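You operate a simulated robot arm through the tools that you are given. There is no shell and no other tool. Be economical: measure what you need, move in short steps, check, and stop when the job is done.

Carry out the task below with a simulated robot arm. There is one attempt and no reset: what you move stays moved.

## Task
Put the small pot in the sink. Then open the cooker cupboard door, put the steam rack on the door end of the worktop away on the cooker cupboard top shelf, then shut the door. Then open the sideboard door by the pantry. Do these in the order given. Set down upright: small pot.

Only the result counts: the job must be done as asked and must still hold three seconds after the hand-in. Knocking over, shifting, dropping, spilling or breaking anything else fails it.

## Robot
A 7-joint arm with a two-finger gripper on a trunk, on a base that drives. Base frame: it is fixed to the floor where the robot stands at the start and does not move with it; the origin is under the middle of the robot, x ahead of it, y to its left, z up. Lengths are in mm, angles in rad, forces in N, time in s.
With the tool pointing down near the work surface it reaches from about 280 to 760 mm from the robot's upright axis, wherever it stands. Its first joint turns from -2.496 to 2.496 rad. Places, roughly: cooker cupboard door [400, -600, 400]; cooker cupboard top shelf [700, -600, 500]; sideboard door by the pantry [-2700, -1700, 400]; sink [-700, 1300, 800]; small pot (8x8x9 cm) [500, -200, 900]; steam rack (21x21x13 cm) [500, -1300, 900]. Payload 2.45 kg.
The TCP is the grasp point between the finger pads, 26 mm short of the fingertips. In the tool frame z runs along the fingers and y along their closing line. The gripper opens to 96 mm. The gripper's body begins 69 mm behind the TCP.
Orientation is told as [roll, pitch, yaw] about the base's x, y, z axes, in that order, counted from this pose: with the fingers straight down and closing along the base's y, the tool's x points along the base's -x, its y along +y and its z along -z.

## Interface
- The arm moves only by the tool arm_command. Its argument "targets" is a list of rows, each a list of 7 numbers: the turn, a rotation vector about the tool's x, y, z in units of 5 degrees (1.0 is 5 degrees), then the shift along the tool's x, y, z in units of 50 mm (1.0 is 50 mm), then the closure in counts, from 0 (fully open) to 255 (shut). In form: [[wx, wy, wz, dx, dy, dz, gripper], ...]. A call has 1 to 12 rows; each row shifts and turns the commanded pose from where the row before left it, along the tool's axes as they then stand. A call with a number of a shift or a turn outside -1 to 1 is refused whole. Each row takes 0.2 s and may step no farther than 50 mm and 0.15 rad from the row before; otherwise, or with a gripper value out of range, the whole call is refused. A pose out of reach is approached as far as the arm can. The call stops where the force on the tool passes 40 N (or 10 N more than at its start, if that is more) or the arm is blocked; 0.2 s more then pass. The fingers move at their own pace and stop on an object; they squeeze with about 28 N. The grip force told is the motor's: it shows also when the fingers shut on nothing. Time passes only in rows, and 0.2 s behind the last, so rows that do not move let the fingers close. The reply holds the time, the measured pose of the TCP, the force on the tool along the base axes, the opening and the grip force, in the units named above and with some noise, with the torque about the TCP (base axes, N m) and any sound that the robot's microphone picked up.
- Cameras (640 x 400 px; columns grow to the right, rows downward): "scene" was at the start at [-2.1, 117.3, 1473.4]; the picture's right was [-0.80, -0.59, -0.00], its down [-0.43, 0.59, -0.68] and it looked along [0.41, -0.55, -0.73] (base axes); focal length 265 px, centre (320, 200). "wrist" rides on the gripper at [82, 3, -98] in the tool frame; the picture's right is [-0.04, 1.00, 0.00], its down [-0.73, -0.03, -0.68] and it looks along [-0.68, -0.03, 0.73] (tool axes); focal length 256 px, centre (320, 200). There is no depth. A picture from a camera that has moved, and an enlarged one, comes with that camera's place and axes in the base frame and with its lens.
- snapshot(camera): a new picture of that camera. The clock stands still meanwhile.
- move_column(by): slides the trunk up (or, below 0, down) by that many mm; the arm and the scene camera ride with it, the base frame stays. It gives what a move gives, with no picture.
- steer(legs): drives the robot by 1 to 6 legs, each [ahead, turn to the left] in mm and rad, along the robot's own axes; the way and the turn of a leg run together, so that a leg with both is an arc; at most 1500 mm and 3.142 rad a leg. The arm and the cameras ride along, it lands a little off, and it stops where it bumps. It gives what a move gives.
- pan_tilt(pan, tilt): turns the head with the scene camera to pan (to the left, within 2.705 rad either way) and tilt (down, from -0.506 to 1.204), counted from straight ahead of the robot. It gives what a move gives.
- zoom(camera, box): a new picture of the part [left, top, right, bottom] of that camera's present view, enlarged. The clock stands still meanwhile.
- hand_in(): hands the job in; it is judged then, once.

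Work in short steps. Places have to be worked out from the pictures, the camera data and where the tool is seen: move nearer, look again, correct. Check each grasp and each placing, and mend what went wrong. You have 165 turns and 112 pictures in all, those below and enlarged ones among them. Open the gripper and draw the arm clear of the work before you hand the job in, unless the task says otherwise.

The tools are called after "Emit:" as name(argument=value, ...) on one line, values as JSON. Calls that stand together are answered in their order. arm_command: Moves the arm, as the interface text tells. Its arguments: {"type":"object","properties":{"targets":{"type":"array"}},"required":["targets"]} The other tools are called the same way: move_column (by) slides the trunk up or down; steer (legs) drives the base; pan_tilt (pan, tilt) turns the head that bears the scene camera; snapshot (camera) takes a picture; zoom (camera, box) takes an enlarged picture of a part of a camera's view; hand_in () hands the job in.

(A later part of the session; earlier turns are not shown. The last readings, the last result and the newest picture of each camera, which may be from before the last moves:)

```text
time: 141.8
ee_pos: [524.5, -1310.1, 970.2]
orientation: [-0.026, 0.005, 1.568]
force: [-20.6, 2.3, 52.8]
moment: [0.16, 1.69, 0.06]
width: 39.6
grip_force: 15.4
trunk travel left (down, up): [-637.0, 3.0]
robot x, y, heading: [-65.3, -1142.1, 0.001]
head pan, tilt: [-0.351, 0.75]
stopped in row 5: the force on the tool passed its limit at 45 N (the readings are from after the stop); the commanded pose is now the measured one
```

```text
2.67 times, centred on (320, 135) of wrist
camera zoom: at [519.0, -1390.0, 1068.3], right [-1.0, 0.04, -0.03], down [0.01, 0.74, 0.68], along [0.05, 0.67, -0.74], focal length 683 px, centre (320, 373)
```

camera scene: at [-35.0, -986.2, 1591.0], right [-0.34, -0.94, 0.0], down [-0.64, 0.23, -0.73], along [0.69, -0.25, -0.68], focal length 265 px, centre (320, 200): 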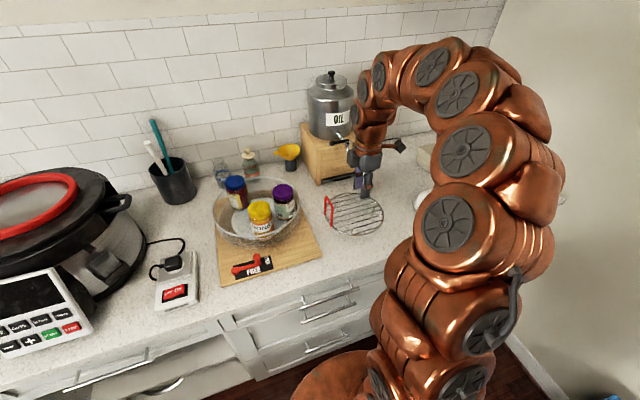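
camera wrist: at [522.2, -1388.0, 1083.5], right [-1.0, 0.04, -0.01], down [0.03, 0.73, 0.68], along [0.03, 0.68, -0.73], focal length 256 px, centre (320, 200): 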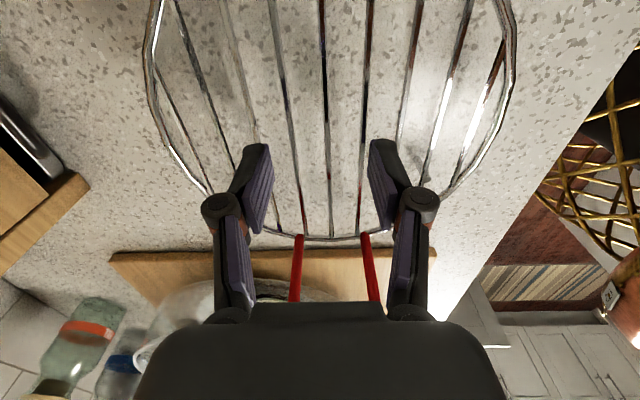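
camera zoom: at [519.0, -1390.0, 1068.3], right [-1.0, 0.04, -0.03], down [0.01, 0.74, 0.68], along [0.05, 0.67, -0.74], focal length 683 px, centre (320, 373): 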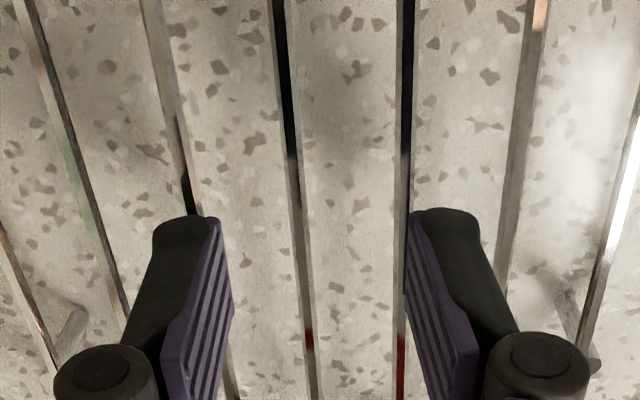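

The wire gaps don't admit the fingers reliably. I change plan: grip the red U-handle across its plane (closing along y) with the tool tilted ~65° forward, which also suits the shelf. Raise first and restore yaw 0.

Emit:
arm_command(targets=[[0, 0, 0, 0, 0, -0.5, 100], [0, 0, 0, 0, 0, -1, 100], [0, 0, 0, 0, 0, -1, 100], [0, 0, 1, 0, 0, -0.4, 100], [0, 0, 1, 0, 0, 0, 100], [0, 0, 1, 0, 0, 0, 100], [0, 0, 1, 0, 0, 0, 100], [0, 0, 1, 0, 0, 0, 100], [0, 0, 1, 0, 0, 0, 100], [0, 0, 1, 0, 0, 0, 100], [0, 0, 1, 0, 0, 0, 100], [0, 0, 1, 0, 0, 0, 100]])

Emit:
arm_command(targets=[[0, 0, 1, 0.9, 0, 0, 100], [0, 0, 1, 0.9, 0, 0, 100], [0, 0, 1, 0.8, 0, 0, 100], [0, 0, 1, 0.8, 0, 0, 100], [0, 0, 1, 0.6, 0, 0, 100], [0, 0, 1, 0, 0, 0, 100], [0, 0, 1, 0, 0, 0, 100], [0, 0, 1, 0, 0, 0, 100], [0, 0, 1, 0, 0, 0, 100]])

Emit:
snapshot(camera="scene")

```text
time: 144.4
ee_pos: [523.5, -1309.2, 1109.9]
orientation: [-0.016, -0.012, 0.782]
force: [-0.9, -0.5, -0.9]
moment: [-0.01, -0.02, 0.02]
width: 58.4
grip_force: 0.1
trunk travel left (down, up): [-637.0, 3.0]
robot x, y, heading: [-64.1, -1134.6, 0.001]
head pan, tilt: [-0.351, 0.75]
```

```text
time: 146.4
ee_pos: [363.7, -1424.7, 1105.8]
orientation: [-0.004, -0.019, -0.003]
force: [-0.5, -0.5, 0.2]
moment: [-0.01, -0.01, -0.02]
width: 58.2
grip_force: 0.1
trunk travel left (down, up): [-637.0, 3.0]
robot x, y, heading: [-62.1, -1135.1, 0.003]
head pan, tilt: [-0.351, 0.75]
```

```text
45 pictures are left
camera scene: at [-35.2, -986.3, 1591.0], right [-0.34, -0.94, 0.0], down [-0.64, 0.23, -0.73], along [0.69, -0.25, -0.68], focal length 265 px, centre (320, 200)
```

scene: 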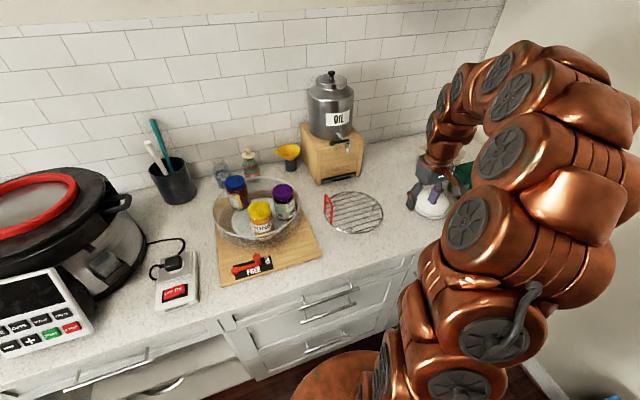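

Rack is still in place. Move to y≈-1214, x≈450, then tilt the tool 65° forward.

Emit:
arm_command(targets=[[0, 0, 0, -0.34, 0.84, 0, 100], [0, 0, 0, -0.34, 0.84, 0, 100], [0, 0, 0, -0.34, 0.84, 0, 100], [0, 0, 0, -0.34, 0.84, 0, 100], [0, 0, 0, -0.34, 0.84, 0, 100], [0, -1, 0, 0, 0, 0, 100], [0, -1, 0, 0, 0, 0, 100], [0, -1, 0, 0, 0, 0, 100], [0, -1, 0, 0, 0, 0, 100], [0, -1, 0, 0, 0, 0, 100], [0, -1, 0, 0, 0, 0, 100], [0, -1, 0, 0, 0, 0, 100]])

Emit:
arm_command(targets=[[0, -1, 0, 0, 0, 0, 100], [0, -1, 0, 0, 0, 0, 100], [0, -1, 0, 0, 0, 0, 100], [0, -1, 0, 0, 0, 0, 100], [0, -1, 0, 0, 0, 0, 100], [0, -1, 0, 0, 0, 0, 100]])

Emit:
snapshot(camera="wrist")

Emit:
snapshot(camera="scene")

```text
time: 149.0
ee_pos: [450.0, -1214.6, 1107.5]
orientation: [-0.004, -0.633, 0.001]
force: [0.5, -0.1, -0.2]
moment: [-0.01, 0.02, -0.02]
width: 58.4
grip_force: 0.1
trunk travel left (down, up): [-637.0, 3.0]
robot x, y, heading: [-62.9, -1140.2, 0.004]
head pan, tilt: [-0.351, 0.75]
```

```text
time: 150.4
ee_pos: [530.6, -1204.2, 1146.5]
orientation: [-0.008, -1.107, 0.004]
force: [-0.6, 0.3, -0.2]
moment: [-0.04, 0.02, 0.02]
width: 58.4
grip_force: 0.0
out of reach, approached as far as the arm can: row 2, 3, 4, 5, 6
trunk travel left (down, up): [-637.0, 3.0]
robot x, y, heading: [-66.5, -1137.3, -0.001]
head pan, tilt: [-0.351, 0.75]
```

```text
44 pictures are left
camera wrist: at [405.5, -1199.8, 1117.6], right [0.02, 1.0, 0.03], down [-0.28, -0.03, 0.96], along [0.96, -0.03, 0.28], focal length 256 px, centre (320, 200)
```

wrist: 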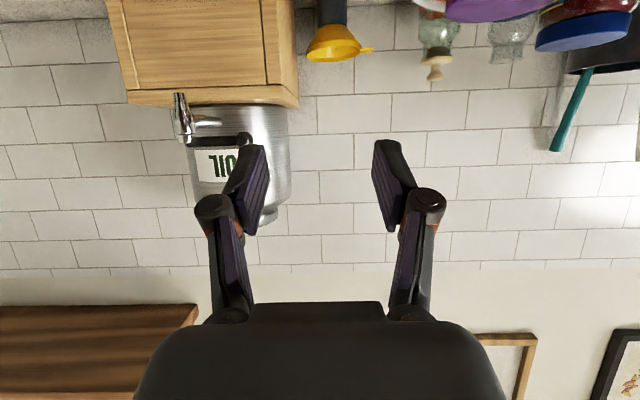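

```text
43 pictures are left
camera scene: at [-35.4, -986.3, 1591.1], right [-0.34, -0.94, 0.0], down [-0.64, 0.23, -0.73], along [0.69, -0.25, -0.68], focal length 265 px, centre (320, 200)
```

scene: 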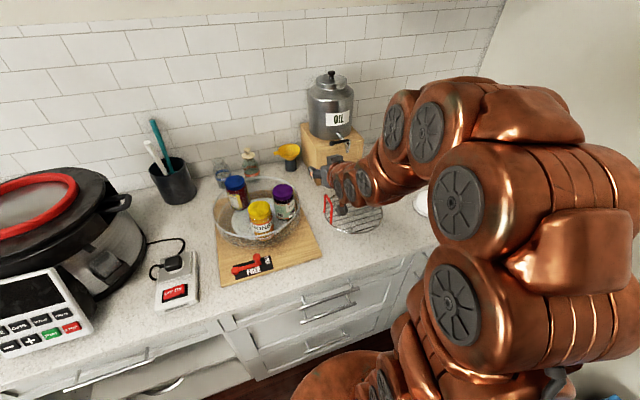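

Arm is at pitch −1.11 at [531,-1204,1146]. Zoom to localise the handle relative to the hand.

Emit:
zoom(camera="scene", box=[290, 140, 410, 250])

```text
3.64 times, centred on (350, 195) of scene
camera zoom: at [-35.4, -986.3, 1591.1], right [-0.34, -0.94, 0.0], down [-0.64, 0.23, -0.73], along [0.69, -0.25, -0.68], focal length 964 px, centre (211, 218)
```

zoom: 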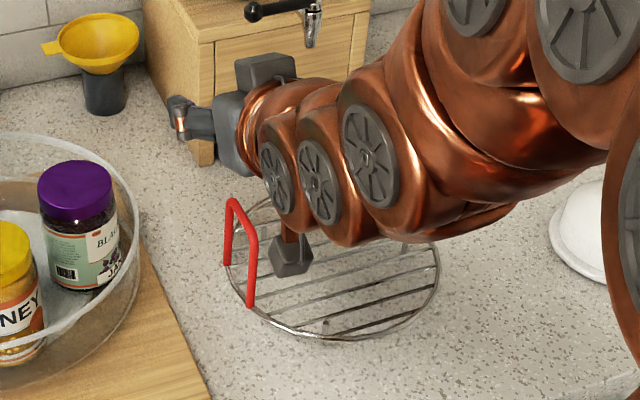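

U-handle: x 497…550, y≈-1217.5, top z≈1032. Align the hand above it (−8, −13 mm).

Emit:
arm_command(targets=[[0, 0, 0, 0.07, -0.27, -0.143, 100], [0, 0, 0, 0, 0, 0, 100]])

Emit:
move_column(by=-85)

Emit:
snapshot(camera="wrist")

Emit:
zoom(camera="scene", box=[270, 110, 410, 230])

```text
time: 151.0
ee_pos: [525.0, -1229.0, 1175.4]
orientation: [-0.006, -1.155, 0.005]
force: [-0.1, 0.0, 0.3]
moment: [-0.01, -0.01, 0.01]
width: 58.5
grip_force: 0.1
out of reach, approached as far as the arm can: row 1
trunk travel left (down, up): [-637.0, 3.0]
robot x, y, heading: [-65.5, -1138.6, 0.005]
head pan, tilt: [-0.351, 0.75]
```

```text
time: 152.2
ee_pos: [526.1, -1228.3, 1089.5]
orientation: [-0.007, -1.155, 0.005]
force: [1.0, 0.5, 0.1]
moment: [-0.01, -0.02, 0.0]
width: 58.1
grip_force: 0.0
trunk travel left (down, up): [-552.0, 88.0]
robot x, y, heading: [-64.6, -1143.1, 0.002]
head pan, tilt: [-0.351, 0.75]
```

```text
41 pictures are left
camera wrist: at [403.5, -1223.9, 1054.3], right [0.02, 1.0, 0.03], down [-0.32, -0.03, 0.95], along [0.95, -0.03, 0.32], focal length 256 px, centre (320, 200)
```

wrist: 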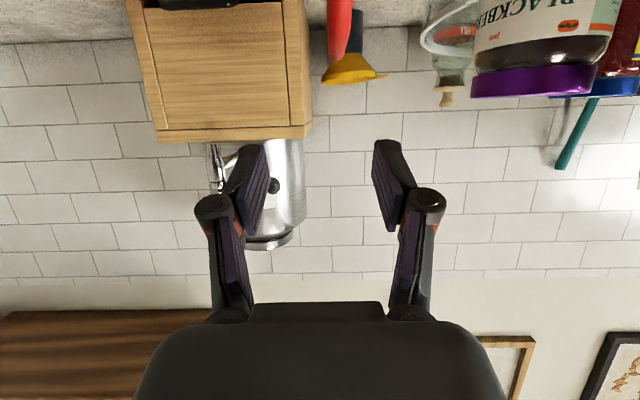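

```text
3.33 times, centred on (340, 170) of scene
camera zoom: at [-35.2, -986.1, 1506.0], right [-0.34, -0.94, 0.0], down [-0.64, 0.23, -0.73], along [0.69, -0.25, -0.68], focal length 884 px, centre (253, 300)
```

zoom: 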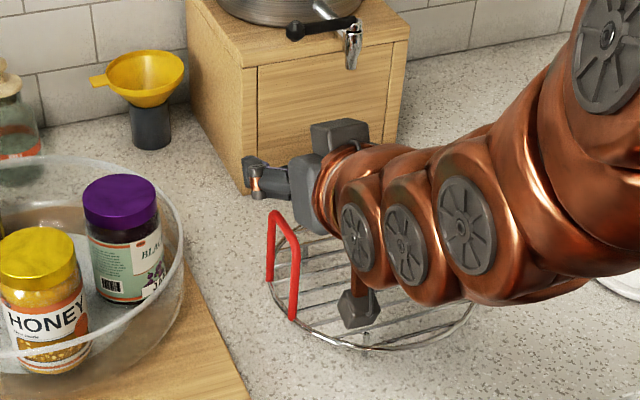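

Handle is ~9 mm to the left of the hand centre. Shift +y 9 mm, then lower around the handle.

Emit:
arm_command(targets=[[0, 0, 0, 0, 0.2, 0, 100], [0, 0, 0, 0, 0, 0, 100]])

Emit:
move_column(by=-50)

Emit:
snapshot(camera="wrist")

```text
time: 152.8
ee_pos: [525.7, -1217.8, 1087.9]
orientation: [-0.009, -1.154, 0.005]
force: [0.3, -0.7, -0.7]
moment: [0.01, 0.0, -0.02]
width: 58.5
grip_force: 0.1
trunk travel left (down, up): [-552.0, 88.0]
robot x, y, heading: [-62.3, -1140.5, 0.002]
head pan, tilt: [-0.351, 0.75]
```

```text
time: 153.7
ee_pos: [524.5, -1218.8, 1038.9]
orientation: [-0.007, -1.155, 0.004]
force: [-0.8, -0.2, 0.3]
moment: [0.0, 0.02, 0.02]
width: 58.0
grip_force: 0.0
trunk travel left (down, up): [-502.0, 138.0]
robot x, y, heading: [-64.8, -1141.0, 0.006]
head pan, tilt: [-0.351, 0.75]
```

```text
39 pictures are left
camera wrist: at [402.9, -1213.6, 1003.8], right [0.02, 1.0, 0.03], down [-0.32, -0.03, 0.95], along [0.95, -0.03, 0.32], focal length 256 px, centre (320, 200)
```

wrist: 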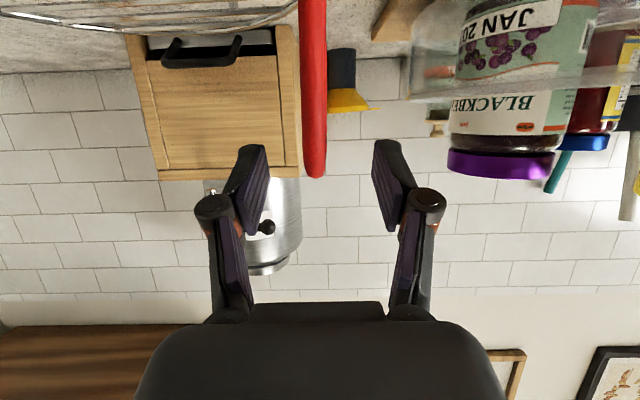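

Handle is centred. Lower 45 mm more and close.

Emit:
move_column(by=-45)

Emit:
arm_command(targets=[[0, 0, 0, 0, 0, 0, 255], [0, 0, 0, 0, 0, 0, 255], [0, 0, 0, 0, 0, 0, 255], [0, 0, 0, 0, 0, 0, 255], [0, 0, 0, 0, 0, 0, 255]])

Emit:
snapshot(camera="wrist")

Emit:
zoom(camera="scene", box=[270, 90, 430, 230])

```text
time: 154.6
ee_pos: [525.0, -1216.5, 994.0]
orientation: [-0.007, -1.153, 0.004]
force: [-1.2, 0.6, 0.4]
moment: [0.02, 0.01, -0.01]
width: 58.3
grip_force: 0.0
trunk travel left (down, up): [-457.0, 183.0]
robot x, y, heading: [-64.5, -1141.0, 0.004]
head pan, tilt: [-0.351, 0.75]
```

```text
time: 155.8
ee_pos: [525.5, -1218.0, 994.4]
orientation: [-0.007, -1.154, 0.003]
force: [0.6, -0.6, 1.0]
moment: [-0.04, -0.03, 0.1]
width: 6.2
grip_force: 27.7
trunk travel left (down, up): [-457.0, 183.0]
robot x, y, heading: [-64.0, -1141.3, 0.004]
head pan, tilt: [-0.351, 0.75]
```

```text
38 pictures are left
camera wrist: at [402.9, -1213.6, 958.9], right [0.02, 1.0, 0.03], down [-0.32, -0.03, 0.95], along [0.95, -0.03, 0.32], focal length 256 px, centre (320, 200)
```

wrist: 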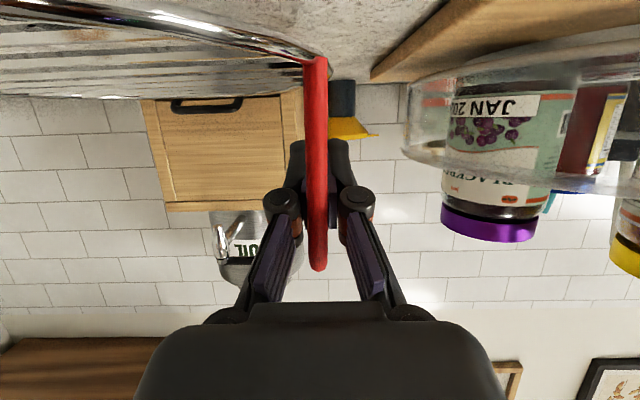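

```text
2.86 times, centred on (350, 160) of scene
camera zoom: at [-35.1, -986.2, 1411.0], right [-0.34, -0.94, 0.0], down [-0.64, 0.23, -0.73], along [0.69, -0.25, -0.68], focal length 758 px, centre (234, 314)
```

zoom: 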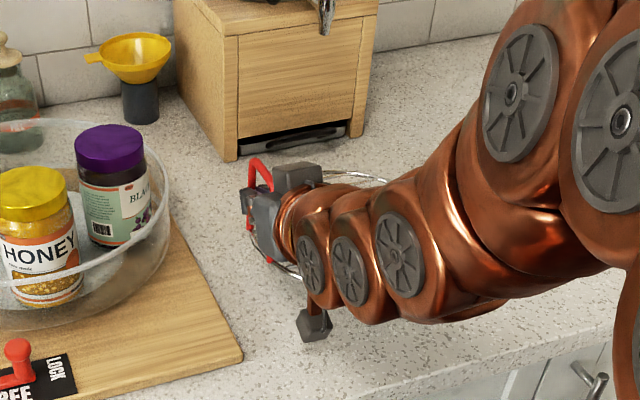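

Handle gripped (6 mm). Lift 40 mm with the trunk and check tilt.

Emit:
move_column(by=40)

Emit:
snapshot(camera="wrist")

```text
time: 156.6
ee_pos: [525.3, -1217.0, 1034.3]
orientation: [-0.007, -1.153, 0.005]
force: [-0.2, 0.4, -1.5]
moment: [0.13, -0.02, 0.0]
width: 6.1
grip_force: 28.3
trunk travel left (down, up): [-497.0, 143.0]
robot x, y, heading: [-59.8, -1140.3, 0.001]
head pan, tilt: [-0.351, 0.75]
```

```text
36 pictures are left
camera wrist: at [402.9, -1213.6, 998.8], right [0.02, 1.0, 0.03], down [-0.32, -0.03, 0.95], along [0.95, -0.03, 0.32], focal length 256 px, centre (320, 200)
```

wrist: 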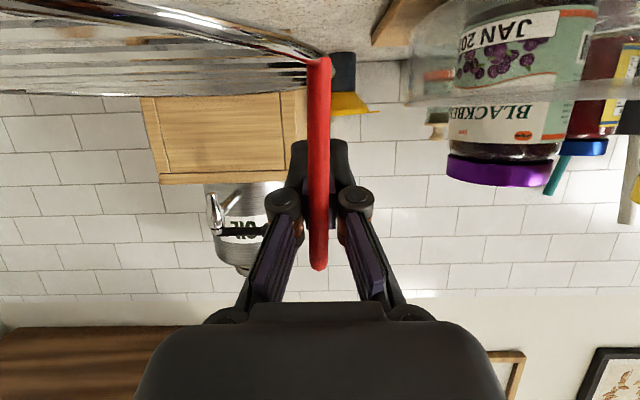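

Rack is held firmly and level (≈1.5 N). Raise fully, reverse out, and drive around to in front of the cupboard at about [-486,-565].

Emit:
move_column(by=135)

Emit:
steer(legs=[[-100, 0], [0, -0.4], [-350, 0], [0, 1.97], [440, 0], [0, -1.57]])

Emit:
pan_tilt(pan=0.2, tilt=0.7)

Emit:
snapshot(camera="scene")

```text
time: 158.2
ee_pos: [526.3, -1218.2, 1170.5]
orientation: [-0.007, -1.153, 0.005]
force: [0.6, -0.3, -1.6]
moment: [0.14, 0.01, 0.02]
width: 6.0
grip_force: 28.1
trunk travel left (down, up): [-632.0, 8.0]
robot x, y, heading: [-62.1, -1142.1, 0.006]
head pan, tilt: [-0.351, 0.75]
```

```text
time: 173.2
ee_pos: [87.0, -584.1, 1169.2]
orientation: [-0.007, -1.154, 0.106]
force: [-0.2, -0.1, -1.6]
moment: [0.12, 0.04, 0.02]
width: 5.7
grip_force: 28.2
trunk travel left (down, up): [-632.0, 8.0]
robot x, y, heading: [-504.8, -566.2, 0.106]
head pan, tilt: [-0.351, 0.75]
```

```text
time: 174.2
ee_pos: [87.9, -583.0, 1169.1]
orientation: [-0.006, -1.154, 0.106]
force: [0.1, 0.2, -1.0]
moment: [0.16, -0.01, 0.0]
width: 5.7
grip_force: 28.2
trunk travel left (down, up): [-632.0, 8.0]
robot x, y, heading: [-508.5, -566.6, 0.107]
head pan, tilt: [0.201, 0.7]
```

```text
35 pictures are left
camera scene: at [-492.9, -363.9, 1590.3], right [0.3, -0.95, 0.0], down [-0.61, -0.19, -0.76], along [0.73, 0.23, -0.64], focal length 265 px, centre (320, 200)
```

scene: 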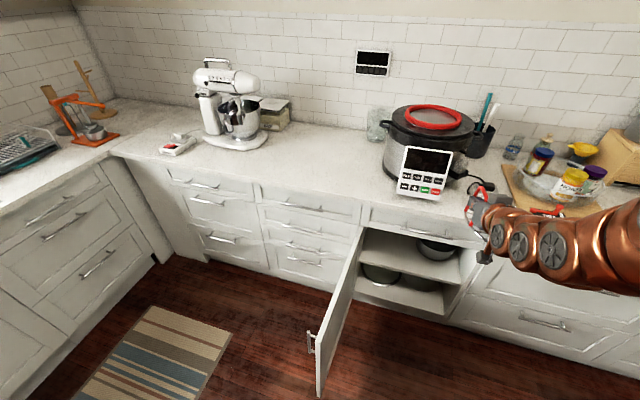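

Correct heading, lower the trunk with the rack in the free space ahead, and view the shelf.

Emit:
steer(legs=[[0, -0.106]])

Emit:
move_column(by=-480)

Emit:
pan_tilt(pan=0.0, tilt=0.55)

Emit:
snapshot(camera="scene")

```text
time: 175.1
ee_pos: [81.8, -648.5, 1169.4]
orientation: [-0.007, -1.154, -0.003]
force: [-0.2, -0.2, -1.5]
moment: [0.11, 0.02, 0.02]
width: 6.0
grip_force: 28.6
trunk travel left (down, up): [-632.0, 8.0]
robot x, y, heading: [-508.4, -564.1, -0.004]
head pan, tilt: [0.201, 0.7]
```

```text
refused: -480 is not a number from -400 to 400
```

```text
time: 175.8
ee_pos: [82.0, -647.6, 1167.9]
orientation: [-0.008, -1.154, -0.003]
force: [-0.8, -0.3, -1.9]
moment: [0.13, 0.0, -0.01]
width: 5.9
grip_force: 28.5
trunk travel left (down, up): [-632.0, 8.0]
robot x, y, heading: [-503.4, -562.7, -0.005]
head pan, tilt: [0.0, 0.55]
```

```text
34 pictures are left
camera scene: at [-464.8, -383.3, 1603.4], right [0.0, -1.0, 0.0], down [-0.52, 0.0, -0.85], along [0.85, 0.0, -0.52], focal length 265 px, centre (320, 200)
```

scene: 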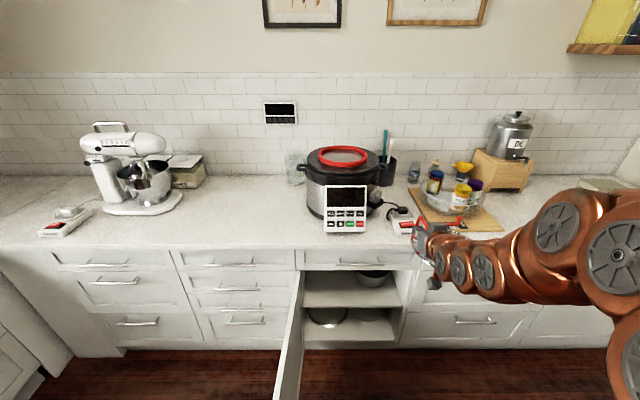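

Lower 400 mm first, then look again.

Emit:
move_column(by=-400)

Emit:
snapshot(camera="scene")

```text
time: 179.7
ee_pos: [82.7, -647.4, 768.6]
orientation: [-0.006, -1.153, -0.002]
force: [-0.2, 0.2, -1.4]
moment: [0.15, -0.01, 0.01]
width: 5.9
grip_force: 27.8
trunk travel left (down, up): [-232.0, 408.0]
robot x, y, heading: [-501.3, -562.3, -0.007]
head pan, tilt: [0.0, 0.55]
```

```text
33 pictures are left
camera scene: at [-464.8, -383.3, 1203.4], right [0.0, -1.0, 0.0], down [-0.52, 0.0, -0.85], along [0.85, 0.0, -0.52], focal length 265 px, centre (320, 200)
```

scene: 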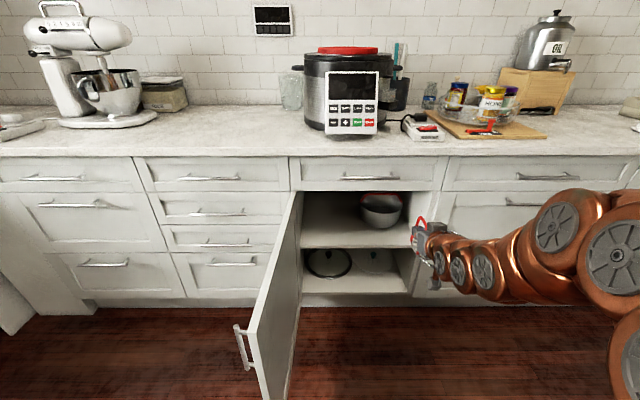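

Shelf top is z≈465, opening y −309…−757, pot centre ≈[585,-668]. Target: handle at [482,-390], rack centre ≈[480,-485]. I first shift the robot 80 mm right to keep clear of the open door.

Emit:
steer(legs=[[0, -1.57], [85, 0], [0, 1.57]])

Emit:
arm_command(targets=[[0, 0, 0, 0, 0.9, 0, 255], [0, 0, 0, 0, 0.9, 0, 255], [0, 0, 0, 0, 0.9, 0, 255], [0, 0, 0, 0, 0.9, 0, 255], [0, 0, 0, 0, 0.9, 0, 255], [0, 0, 0, 0, 0.9, 0, 255]])

```text
time: 188.4
ee_pos: [76.7, -757.3, 768.7]
orientation: [-0.008, -1.155, -0.046]
force: [0.6, 1.1, -1.9]
moment: [0.16, -0.03, 0.01]
width: 6.0
grip_force: 27.8
trunk travel left (down, up): [-232.0, 408.0]
robot x, y, heading: [-505.5, -646.6, -0.05]
head pan, tilt: [0.0, 0.55]
```

```text
time: 189.8
ee_pos: [97.0, -488.4, 771.3]
orientation: [-0.007, -1.157, -0.046]
force: [-0.4, -0.2, -1.7]
moment: [0.11, -0.02, 0.01]
width: 6.1
grip_force: 27.8
out of reach, approached as far as the arm can: row 1
trunk travel left (down, up): [-232.0, 408.0]
robot x, y, heading: [-505.3, -653.2, -0.05]
head pan, tilt: [0.0, 0.55]
```

Correct heading, shift the arm the rest of the way, then lower to insertion height (~585).

Emit:
steer(legs=[[0, 0.049]])

Emit:
arm_command(targets=[[0, 0, 0, 0, 0.7, 0, 255], [0, 0, 0, 0, 0.66, 0, 255], [0, 0, 0, 0, 0, 0, 255]])

Emit:
move_column(by=-180)

Emit:
snapshot(camera="scene")

Emit:
snapshot(camera="wrist")

```text
time: 190.6
ee_pos: [88.3, -459.9, 770.6]
orientation: [-0.006, -1.153, 0.002]
force: [0.3, 0.0, -1.7]
moment: [0.09, 0.03, 0.0]
width: 6.0
grip_force: 28.1
trunk travel left (down, up): [-232.0, 408.0]
robot x, y, heading: [-513.1, -647.9, -0.006]
head pan, tilt: [0.0, 0.55]
```

```text
time: 191.4
ee_pos: [87.4, -390.5, 774.8]
orientation: [-0.007, -1.154, 0.0]
force: [0.7, -0.7, -0.7]
moment: [0.16, 0.02, -0.01]
width: 6.0
grip_force: 28.1
trunk travel left (down, up): [-232.0, 408.0]
robot x, y, heading: [-509.6, -653.1, -0.002]
head pan, tilt: [0.0, 0.55]
```

```text
time: 193.4
ee_pos: [87.2, -390.8, 593.2]
orientation: [-0.007, -1.154, 0.002]
force: [0.8, 0.7, -1.9]
moment: [0.16, 0.02, 0.01]
width: 6.0
grip_force: 28.5
trunk travel left (down, up): [-52.0, 588.0]
robot x, y, heading: [-506.0, -649.5, 0.005]
head pan, tilt: [0.0, 0.55]
```

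```text
32 pictures are left
camera scene: at [-467.2, -467.3, 1023.4], right [0.0, -1.0, 0.0], down [-0.52, 0.0, -0.85], along [0.85, 0.0, -0.52], focal length 265 px, centre (320, 200)
```

scene: 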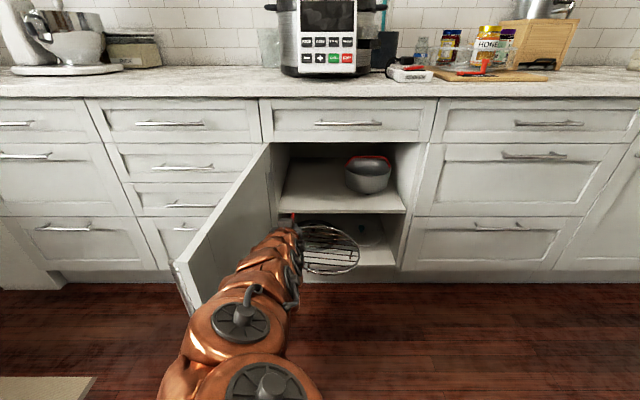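

```text
31 pictures are left
camera wrist: at [-34.6, -385.6, 558.5], right [0.02, 1.0, 0.03], down [-0.32, -0.02, 0.95], along [0.95, -0.03, 0.32], focal length 256 px, centre (320, 200)
```

wrist: 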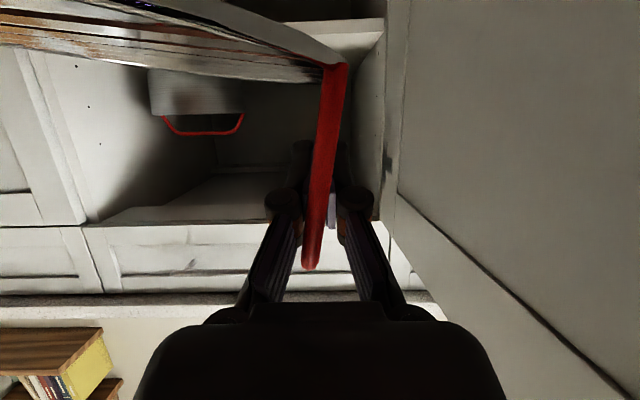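

The rack seems to have rolled a little in the grip (far side drooping). Zoom to check.

Emit:
zoom(camera="scene", box=[230, 130, 430, 290])

```text
2.50 times, centred on (330, 210) of scene
camera zoom: at [-467.2, -467.3, 1023.4], right [0.0, -1.0, 0.0], down [-0.52, 0.0, -0.85], along [0.85, 0.0, -0.52], focal length 663 px, centre (295, 175)
```

zoom: 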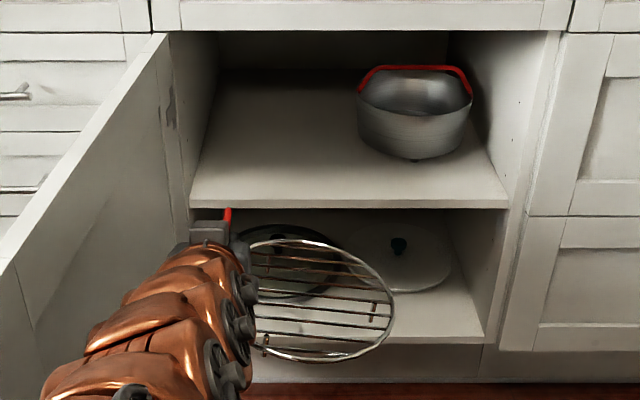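

There's a good view of the shelf; the pot is at centre ≈[590,-670]. I roll the tool −7° about x to level the rack and recheck.

Emit:
arm_command(targets=[[0.283, 0, -0.64, 0, 0, 0, 255], [0.283, 0, -0.64, 0, 0, 0, 255], [0, 0, 0, 0, 0, 0, 255]])

Emit:
snapshot(camera="wrist")

Emit:
zoom(camera="scene", box=[230, 130, 430, 290])

```text
time: 194.2
ee_pos: [88.3, -389.9, 593.0]
orientation: [-0.301, -1.136, 0.269]
force: [-0.3, 0.1, -0.5]
moment: [0.15, 0.0, -0.01]
width: 6.1
grip_force: 27.5
trunk travel left (down, up): [-52.0, 588.0]
robot x, y, heading: [-508.6, -649.2, 0.001]
head pan, tilt: [0.0, 0.55]
```

```text
29 pictures are left
camera wrist: at [-34.4, -389.9, 558.4], right [0.02, 1.0, -0.09], down [-0.32, 0.09, 0.94], along [0.95, 0.01, 0.32], focal length 256 px, centre (320, 200)
```

wrist: 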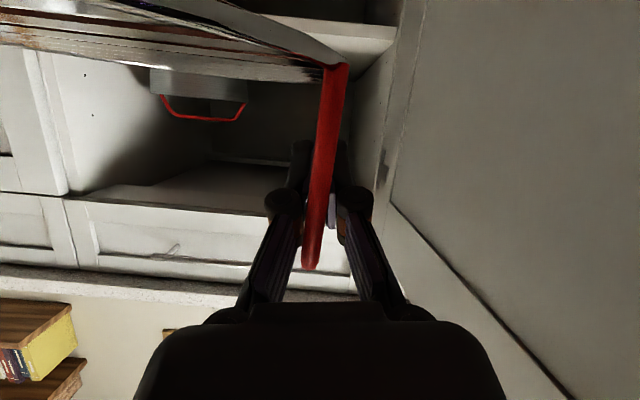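

```text
2.50 times, centred on (330, 210) of scene
camera zoom: at [-467.2, -467.3, 1023.4], right [0.0, -1.0, 0.0], down [-0.52, 0.0, -0.85], along [0.85, 0.0, -0.52], focal length 663 px, centre (295, 175)
```

zoom: 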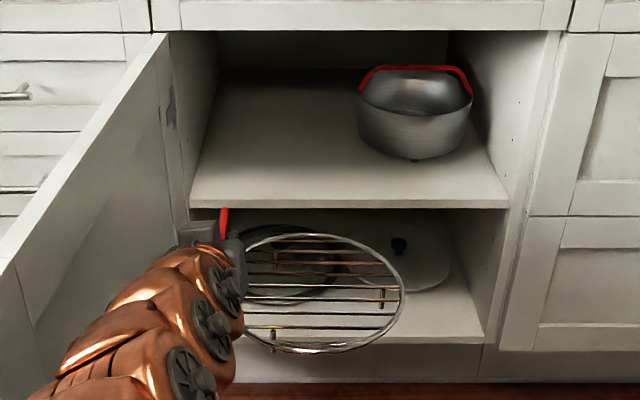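

Rack is level now; ring centre ≈[82,-493], legs ~34 mm above shelf height. Shift +10 mm in y, then drive in 270 mm and check.

Emit:
arm_command(targets=[[0, 0, 0, 0, 0.2, 0, 255], [0, 0, 0, 0, 0, 0, 255]])

Emit:
steer(legs=[[230, 0]])

Emit:
snapshot(camera="wrist")

Emit:
snapshot(camera="scene")

```text
time: 194.8
ee_pos: [90.1, -380.9, 592.9]
orientation: [-0.303, -1.137, 0.27]
force: [0.3, -0.2, -0.9]
moment: [0.14, 0.01, 0.0]
width: 6.1
grip_force: 27.7
trunk travel left (down, up): [-52.0, 588.0]
robot x, y, heading: [-508.4, -650.3, 0.003]
head pan, tilt: [0.0, 0.55]
```

```text
time: 196.5
ee_pos: [318.0, -374.3, 591.3]
orientation: [-0.302, -1.137, 0.278]
force: [-0.3, -0.6, -1.2]
moment: [0.14, -0.02, -0.01]
width: 6.0
grip_force: 28.1
trunk travel left (down, up): [-52.0, 588.0]
robot x, y, heading: [-274.7, -647.5, 0.009]
head pan, tilt: [0.0, 0.55]
```

```text
27 pictures are left
camera wrist: at [195.5, -374.9, 557.5], right [0.01, 1.0, -0.09], down [-0.32, 0.09, 0.94], along [0.95, 0.02, 0.32], focal length 256 px, centre (320, 200)
```

wrist: 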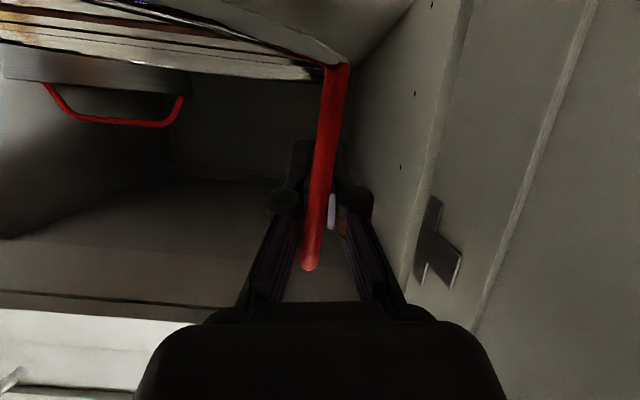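

```text
26 pictures are left
camera scene: at [-237.3, -465.9, 1023.4], right [0.01, -1.0, 0.0], down [-0.52, 0.0, -0.85], along [0.85, 0.01, -0.52], focal length 265 px, centre (320, 200)
```

scene: 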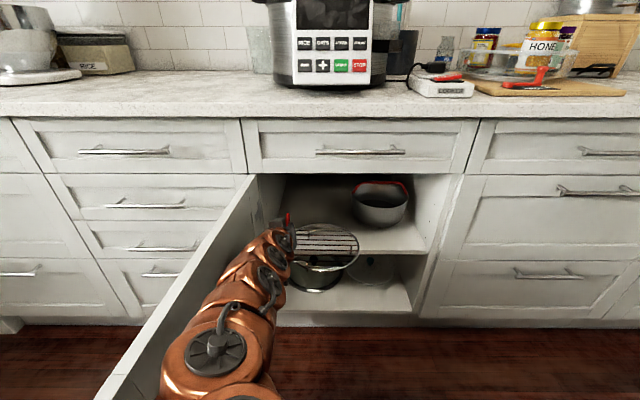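

On track. Drive the remaining ~155 mm in with a slight heading correction.

Emit:
steer(legs=[[100, -0.009]])

Emit:
steer(legs=[[55, 0]])

Emit:
snapshot(camera="scene")

Emit:
snapshot(camera="wrist")

```text
time: 197.7
ee_pos: [422.1, -378.7, 592.7]
orientation: [-0.305, -1.136, 0.269]
force: [-0.3, 0.3, -1.7]
moment: [0.17, 0.02, 0.03]
width: 5.8
grip_force: 27.8
trunk travel left (down, up): [-52.0, 588.0]
robot x, y, heading: [-168.3, -646.2, 0.003]
head pan, tilt: [0.0, 0.55]
```

```text
time: 198.6
ee_pos: [477.5, -378.9, 592.7]
orientation: [-0.302, -1.138, 0.268]
force: [0.6, 0.1, -1.7]
moment: [0.13, 0.03, -0.01]
width: 6.0
grip_force: 28.1
trunk travel left (down, up): [-52.0, 588.0]
robot x, y, heading: [-118.3, -649.3, -0.007]
head pan, tilt: [0.0, 0.55]
```

```text
25 pictures are left
camera scene: at [-77.7, -465.8, 1023.4], right [0.0, -1.0, 0.0], down [-0.52, 0.0, -0.85], along [0.85, 0.0, -0.52], focal length 265 px, centre (320, 200)
```

scene: 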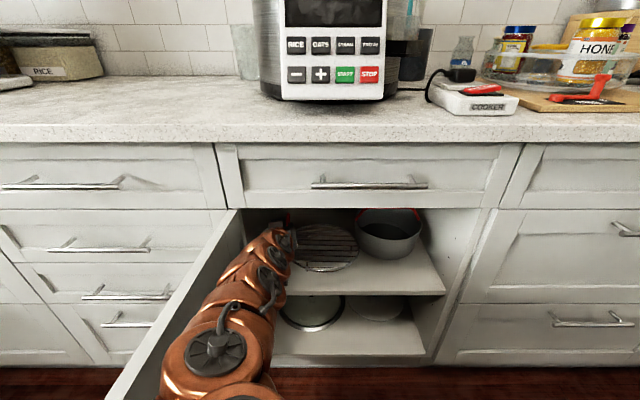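

```text
24 pictures are left
camera wrist: at [355.8, -378.2, 557.5], right [0.02, 1.0, -0.09], down [-0.32, 0.09, 0.94], along [0.95, 0.01, 0.32], focal length 256 px, centre (320, 200)
```

wrist: 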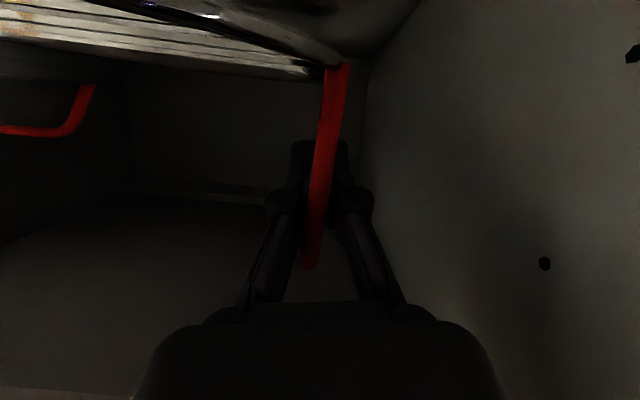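

Go 22 mm deeper so the rim is safely behind the door, then lower 22 mm.

Emit:
steer(legs=[[24, 0]])

Emit:
move_column(by=-22)

Emit:
zoom(camera="scene", box=[220, 180, 460, 330])

```text
time: 199.4
ee_pos: [503.1, -379.6, 592.2]
orientation: [-0.302, -1.137, 0.269]
force: [0.2, 0.2, -1.0]
moment: [0.11, 0.0, 0.0]
width: 6.0
grip_force: 27.6
trunk travel left (down, up): [-52.0, 588.0]
robot x, y, heading: [-92.2, -646.9, -0.001]
head pan, tilt: [0.0, 0.55]
```

```text
time: 200.1
ee_pos: [503.1, -378.9, 570.3]
orientation: [-0.302, -1.137, 0.268]
force: [0.1, 0.0, -2.1]
moment: [0.16, 0.02, 0.02]
width: 6.0
grip_force: 28.0
trunk travel left (down, up): [-30.0, 610.0]
robot x, y, heading: [-94.4, -644.0, -0.002]
head pan, tilt: [0.0, 0.55]
```

```text
2.67 times, centred on (340, 255) of scene
camera zoom: at [-53.4, -465.8, 1001.3], right [0.0, -1.0, 0.0], down [-0.52, 0.0, -0.85], along [0.85, 0.0, -0.52], focal length 707 px, centre (267, 53)
```

zoom: 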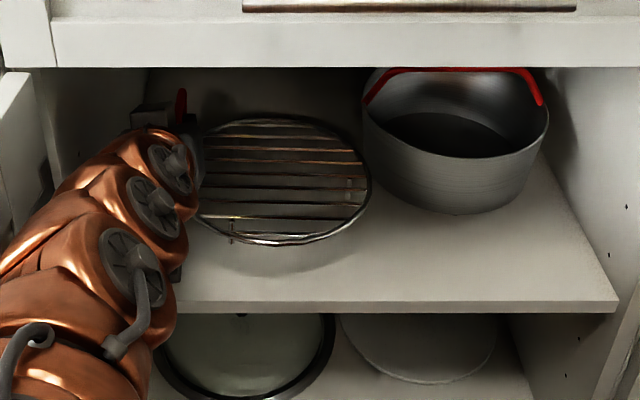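

Good clearance to the pot. Continue lowering to contact.

Emit:
move_column(by=-10)

Emit:
move_column(by=-5)

Emit:
zoom(camera="scene", box=[220, 180, 460, 330])

```text
time: 200.7
ee_pos: [502.6, -378.6, 559.8]
orientation: [-0.301, -1.135, 0.269]
force: [0.2, 0.0, -2.1]
moment: [0.14, -0.03, -0.01]
width: 5.8
grip_force: 28.2
trunk travel left (down, up): [-20.0, 620.0]
robot x, y, heading: [-92.3, -646.7, -0.002]
head pan, tilt: [0.0, 0.55]
```

```text
time: 201.2
ee_pos: [503.5, -378.3, 555.2]
orientation: [-0.303, -1.138, 0.269]
force: [-0.4, 0.4, -1.4]
moment: [0.15, 0.01, -0.01]
width: 6.1
grip_force: 28.2
trunk travel left (down, up): [-15.0, 625.0]
robot x, y, heading: [-96.1, -650.0, -0.0]
head pan, tilt: [0.0, 0.55]
```

```text
2.67 times, centred on (340, 255) of scene
camera zoom: at [-53.4, -465.8, 986.3], right [0.0, -1.0, 0.0], down [-0.52, 0.0, -0.85], along [0.85, 0.0, -0.52], focal length 707 px, centre (267, 53)
```

zoom: 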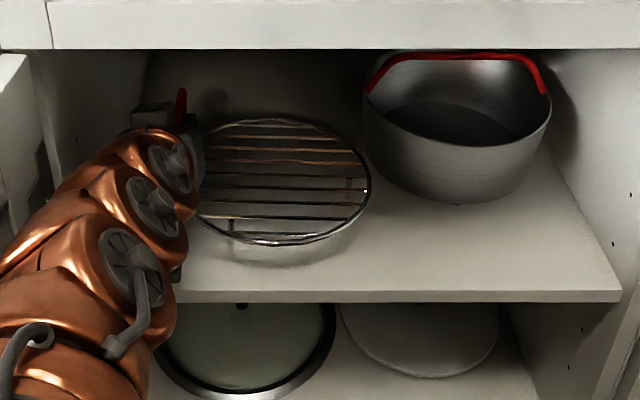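

Not yet in contact. Lower further.

Emit:
move_column(by=-6)

Emit:
move_column(by=-5)

Emit:
zoom(camera="scene", box=[260, 200, 400, 300])

```text
time: 201.8
ee_pos: [503.0, -378.9, 549.2]
orientation: [-0.302, -1.135, 0.269]
force: [-0.4, 0.4, -1.5]
moment: [0.15, 0.0, 0.01]
width: 5.9
grip_force: 27.8
trunk travel left (down, up): [-9.0, 631.0]
robot x, y, heading: [-92.9, -650.0, 0.0]
head pan, tilt: [0.0, 0.55]
```

```text
time: 202.3
ee_pos: [503.0, -378.9, 544.6]
orientation: [-0.302, -1.135, 0.268]
force: [-0.7, 0.0, -1.4]
moment: [0.14, -0.01, -0.03]
width: 6.0
grip_force: 27.7
trunk travel left (down, up): [-4.0, 636.0]
robot x, y, heading: [-91.9, -645.3, -0.0]
head pan, tilt: [0.0, 0.55]
```

```text
4.00 times, centred on (330, 250) of scene
camera zoom: at [-53.4, -465.8, 975.3], right [0.0, -1.0, 0.0], down [-0.52, 0.0, -0.85], along [0.85, 0.0, -0.52], focal length 1061 px, centre (280, 0)
```

zoom: 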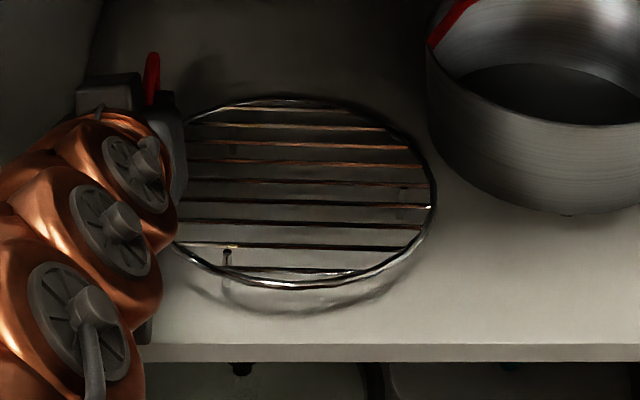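

Legs turn out to be short (~25 mm); about 5–10 mm remain. Lower the last bit by trunk then arm in 2 mm steps.

Emit:
move_column(by=-4)

Emit:
arm_command(targets=[[0, 0, 0, 0.036, 0, 0.016, 255], [0, 0, 0, 0.036, 0, 0.016, 255], [0, 0, 0, 0, 0, 0, 255]])

```text
time: 202.8
ee_pos: [502.9, -379.5, 540.8]
orientation: [-0.303, -1.136, 0.271]
force: [1.1, 2.2, 3.1]
moment: [-0.56, -0.05, 0.14]
width: 5.9
grip_force: 27.8
trunk travel left (down, up): [0.0, 640.0]
robot x, y, heading: [-95.2, -650.0, 0.001]
head pan, tilt: [0.0, 0.55]
```

```text
time: 203.6
ee_pos: [503.4, -376.5, 538.4]
orientation: [-0.3, -1.139, 0.27]
force: [-4.7, 7.7, 24.0]
moment: [-0.61, -1.39, 0.26]
width: 6.0
grip_force: 28.6
trunk travel left (down, up): [0.0, 640.0]
robot x, y, heading: [-95.3, -647.4, -0.003]
head pan, tilt: [0.0, 0.55]
```

Rack is standing on the shelf (24 N). Ease up 2 mm, open moderately, then verify.

Emit:
arm_command(targets=[[0, 0, 0, -0.04, 0, -0.018, 255], [0, 0, 0, 0, 0, 0, 200], [0, 0, 0, 0, 0, 0, 150], [0, 0, 0, 0, 0, 0, 140], [0, 0, 0, 0, 0, 0, 140]])

Emit:
snapshot(camera="wrist")

Emit:
zoom(camera="scene", box=[260, 200, 400, 300])

```text
time: 204.8
ee_pos: [502.4, -378.3, 538.3]
orientation: [-0.301, -1.137, 0.269]
force: [0.4, -0.3, -0.8]
moment: [-0.01, -0.03, -0.04]
width: 43.0
grip_force: 0.1
trunk travel left (down, up): [0.0, 640.0]
robot x, y, heading: [-92.8, -648.9, 0.002]
head pan, tilt: [0.0, 0.55]
```

```text
20 pictures are left
camera wrist: at [380.4, -378.6, 503.2], right [0.02, 1.0, -0.09], down [-0.32, 0.09, 0.94], along [0.95, 0.01, 0.32], focal length 256 px, centre (320, 200)
```

wrist: 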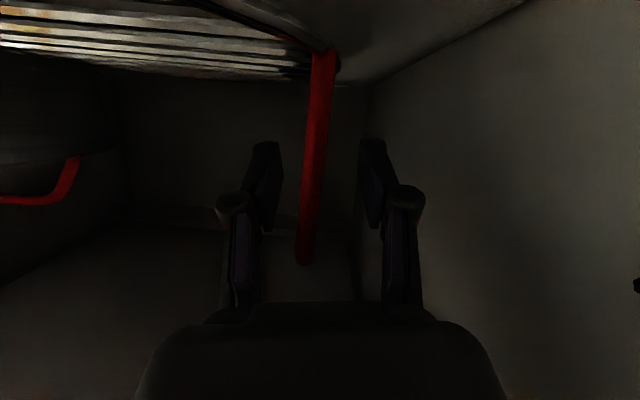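

```text
4.00 times, centred on (330, 250) of scene
camera zoom: at [-53.4, -465.8, 971.4], right [0.0, -1.0, 0.0], down [-0.52, 0.0, -0.85], along [0.85, 0.0, -0.52], focal length 1061 px, centre (280, 0)
```

zoom: 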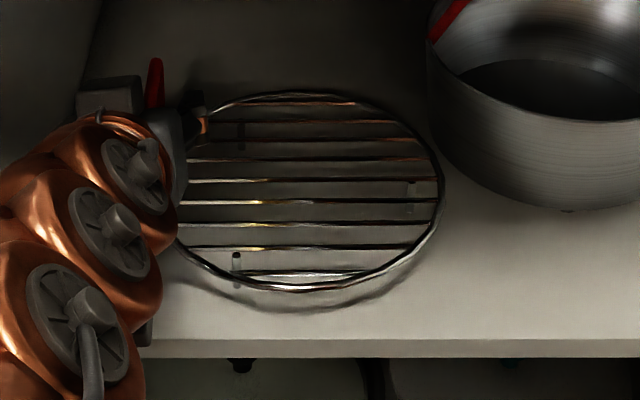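

Rack stands free on the shelf. Reverse straight out.

Emit:
steer(legs=[[-400, 0]])

Emit:
snapshot(camera="scene")

```text
time: 207.3
ee_pos: [100.3, -378.0, 538.5]
orientation: [-0.303, -1.136, 0.271]
force: [0.3, 0.7, 0.6]
moment: [-0.03, 0.01, -0.02]
width: 43.4
grip_force: 0.1
trunk travel left (down, up): [0.0, 640.0]
robot x, y, heading: [-495.2, -645.2, 0.004]
head pan, tilt: [0.0, 0.55]
```

```text
18 pictures are left
camera scene: at [-454.8, -466.2, 971.4], right [0.0, -1.0, 0.0], down [-0.52, 0.0, -0.85], along [0.85, 0.0, -0.52], focal length 265 px, centre (320, 200)
```

scene: 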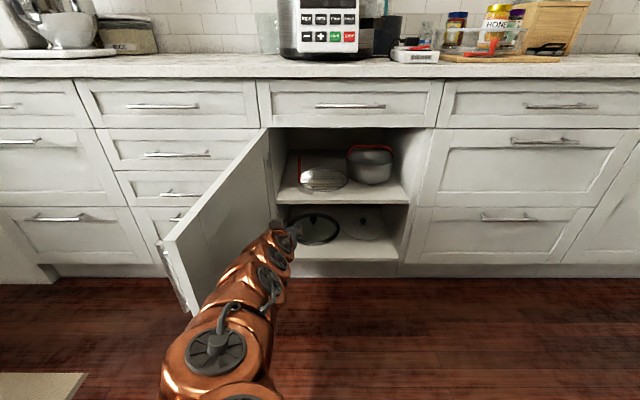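

Rack is stowed. Now close the door from outside: raise, unroll and close the gripper, and drive around the door to about [-560,-150].

Emit:
move_column(by=400)

Emit:
move_column(by=130)

Emit:
arm_command(targets=[[-0.283, 0, 0.64, 0, 0, 0, 255], [-0.283, 0, 0.64, 0, 0, 0, 255], [0, 0, 0, 0, -0.9, 0, 255], [0, 0, 0, 0, -0.9, 0, 255], [0, 0, 0, 0, -0.9, 0, 255]])

Emit:
steer(legs=[[0, 1.7], [500, 0], [0, -1.7]])

Emit:
snapshot(camera="scene")

```text
time: 211.2
ee_pos: [102.5, -377.7, 937.7]
orientation: [-0.301, -1.136, 0.27]
force: [0.2, -0.4, -0.2]
moment: [0.0, -0.02, -0.02]
width: 43.0
grip_force: 0.0
trunk travel left (down, up): [-400.0, 240.0]
robot x, y, heading: [-496.1, -648.4, 0.003]
head pan, tilt: [0.0, 0.55]
```

```text
time: 212.8
ee_pos: [101.8, -379.1, 1068.1]
orientation: [-0.302, -1.137, 0.271]
force: [0.3, -0.7, 0.3]
moment: [-0.03, 0.02, 0.01]
width: 43.3
grip_force: 0.2
trunk travel left (down, up): [-530.0, 110.0]
robot x, y, heading: [-493.2, -649.0, 0.003]
head pan, tilt: [0.0, 0.55]
```

```text
time: 213.9
ee_pos: [101.8, -513.2, 1069.6]
orientation: [-0.01, -1.153, 0.005]
force: [0.5, 0.2, 0.3]
moment: [-0.01, -0.03, -0.03]
width: 0.1
grip_force: 28.1
trunk travel left (down, up): [-530.0, 110.0]
robot x, y, heading: [-494.2, -649.3, 0.003]
head pan, tilt: [0.0, 0.55]
```

```text
time: 225.3
ee_pos: [19.6, -13.2, 1071.0]
orientation: [-0.007, -1.154, 0.005]
force: [0.0, -0.2, 0.2]
moment: [-0.02, 0.05, 0.01]
width: 0.0
grip_force: 28.1
trunk travel left (down, up): [-530.0, 110.0]
robot x, y, heading: [-573.3, -144.3, 0.004]
head pan, tilt: [0.0, 0.55]
```

```text
17 pictures are left
camera scene: at [-536.1, 33.9, 1501.4], right [0.0, -1.0, 0.0], down [-0.52, 0.0, -0.85], along [0.85, 0.0, -0.52], focal length 265 px, centre (320, 200)
```

scene: 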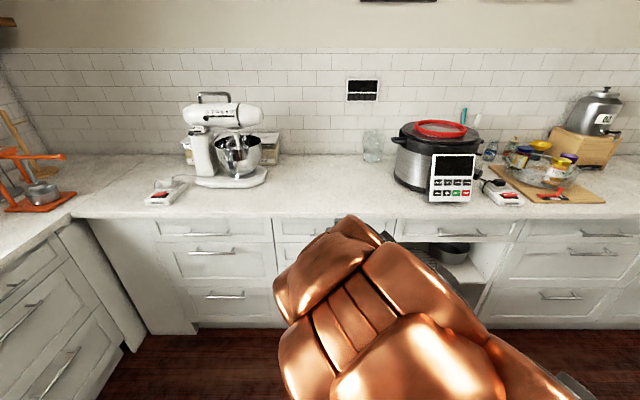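

Now on the outer side of the door. Lower to z≈600 then sweep the base to the right to push the door.

Emit:
move_column(by=-400)

Emit:
move_column(by=-60)

Emit:
steer(legs=[[0, -0.5]])

Emit:
snapshot(camera="scene")

```text
time: 229.1
ee_pos: [19.8, -12.5, 671.2]
orientation: [-0.009, -1.154, 0.006]
force: [-0.9, -0.5, 0.6]
moment: [0.0, 0.01, 0.0]
width: 0.4
grip_force: 27.5
trunk travel left (down, up): [-130.0, 510.0]
robot x, y, heading: [-578.2, -150.4, 0.002]
head pan, tilt: [0.0, 0.55]
```

```text
time: 230.1
ee_pos: [20.1, -11.8, 610.7]
orientation: [-0.01, -1.154, 0.006]
force: [-1.4, -1.2, -0.7]
moment: [-0.01, 0.02, 0.0]
width: 0.0
grip_force: 28.1
trunk travel left (down, up): [-70.0, 570.0]
robot x, y, heading: [-574.7, -150.3, 0.003]
head pan, tilt: [0.0, 0.55]
```

```text
time: 231.9
ee_pos: [12.1, -312.8, 609.8]
orientation: [-0.009, -1.152, -0.491]
force: [0.1, 0.3, -0.2]
moment: [-0.01, 0.0, -0.01]
width: 0.1
grip_force: 27.2
trunk travel left (down, up): [-70.0, 570.0]
robot x, y, heading: [-576.5, -148.3, -0.489]
head pan, tilt: [0.0, 0.55]
```

```text
16 pictures are left
camera scene: at [-454.1, -6.8, 1041.4], right [-0.47, -0.88, 0.0], down [-0.46, 0.25, -0.85], along [0.75, -0.4, -0.52], focal length 265 px, centre (320, 200)
```

scene: 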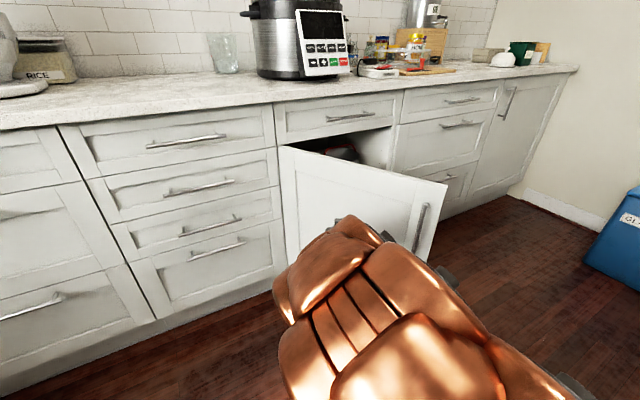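

Door moves. Turn a bit more, then drive forward in an arc to swing it nearly shut.

Emit:
steer(legs=[[0, -0.25], [380, 0.5]])

Emit:
snapshot(camera="scene")

```text
time: 234.9
ee_pos: [323.1, -355.9, 609.1]
orientation: [-0.01, -1.15, -0.288]
force: [-0.3, 0.1, -0.5]
moment: [-0.04, 0.02, 0.01]
width: 0.1
grip_force: 27.9
trunk travel left (down, up): [-70.0, 570.0]
robot x, y, heading: [-287.8, -312.5, -0.291]
head pan, tilt: [0.0, 0.55]
stopped in leg 2: the force on the tool passed its limit at 42 N (the readings are from after the stop); the commanded pose is now the measured one
```

```text
15 pictures are left
camera scene: at [-195.3, -149.9, 1041.4], right [-0.28, -0.96, 0.0], down [-0.5, 0.15, -0.85], along [0.82, -0.24, -0.52], focal length 265 px, centre (320, 200)
```

scene: 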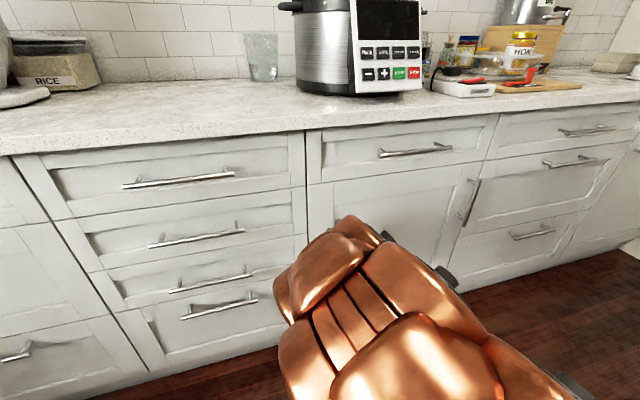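

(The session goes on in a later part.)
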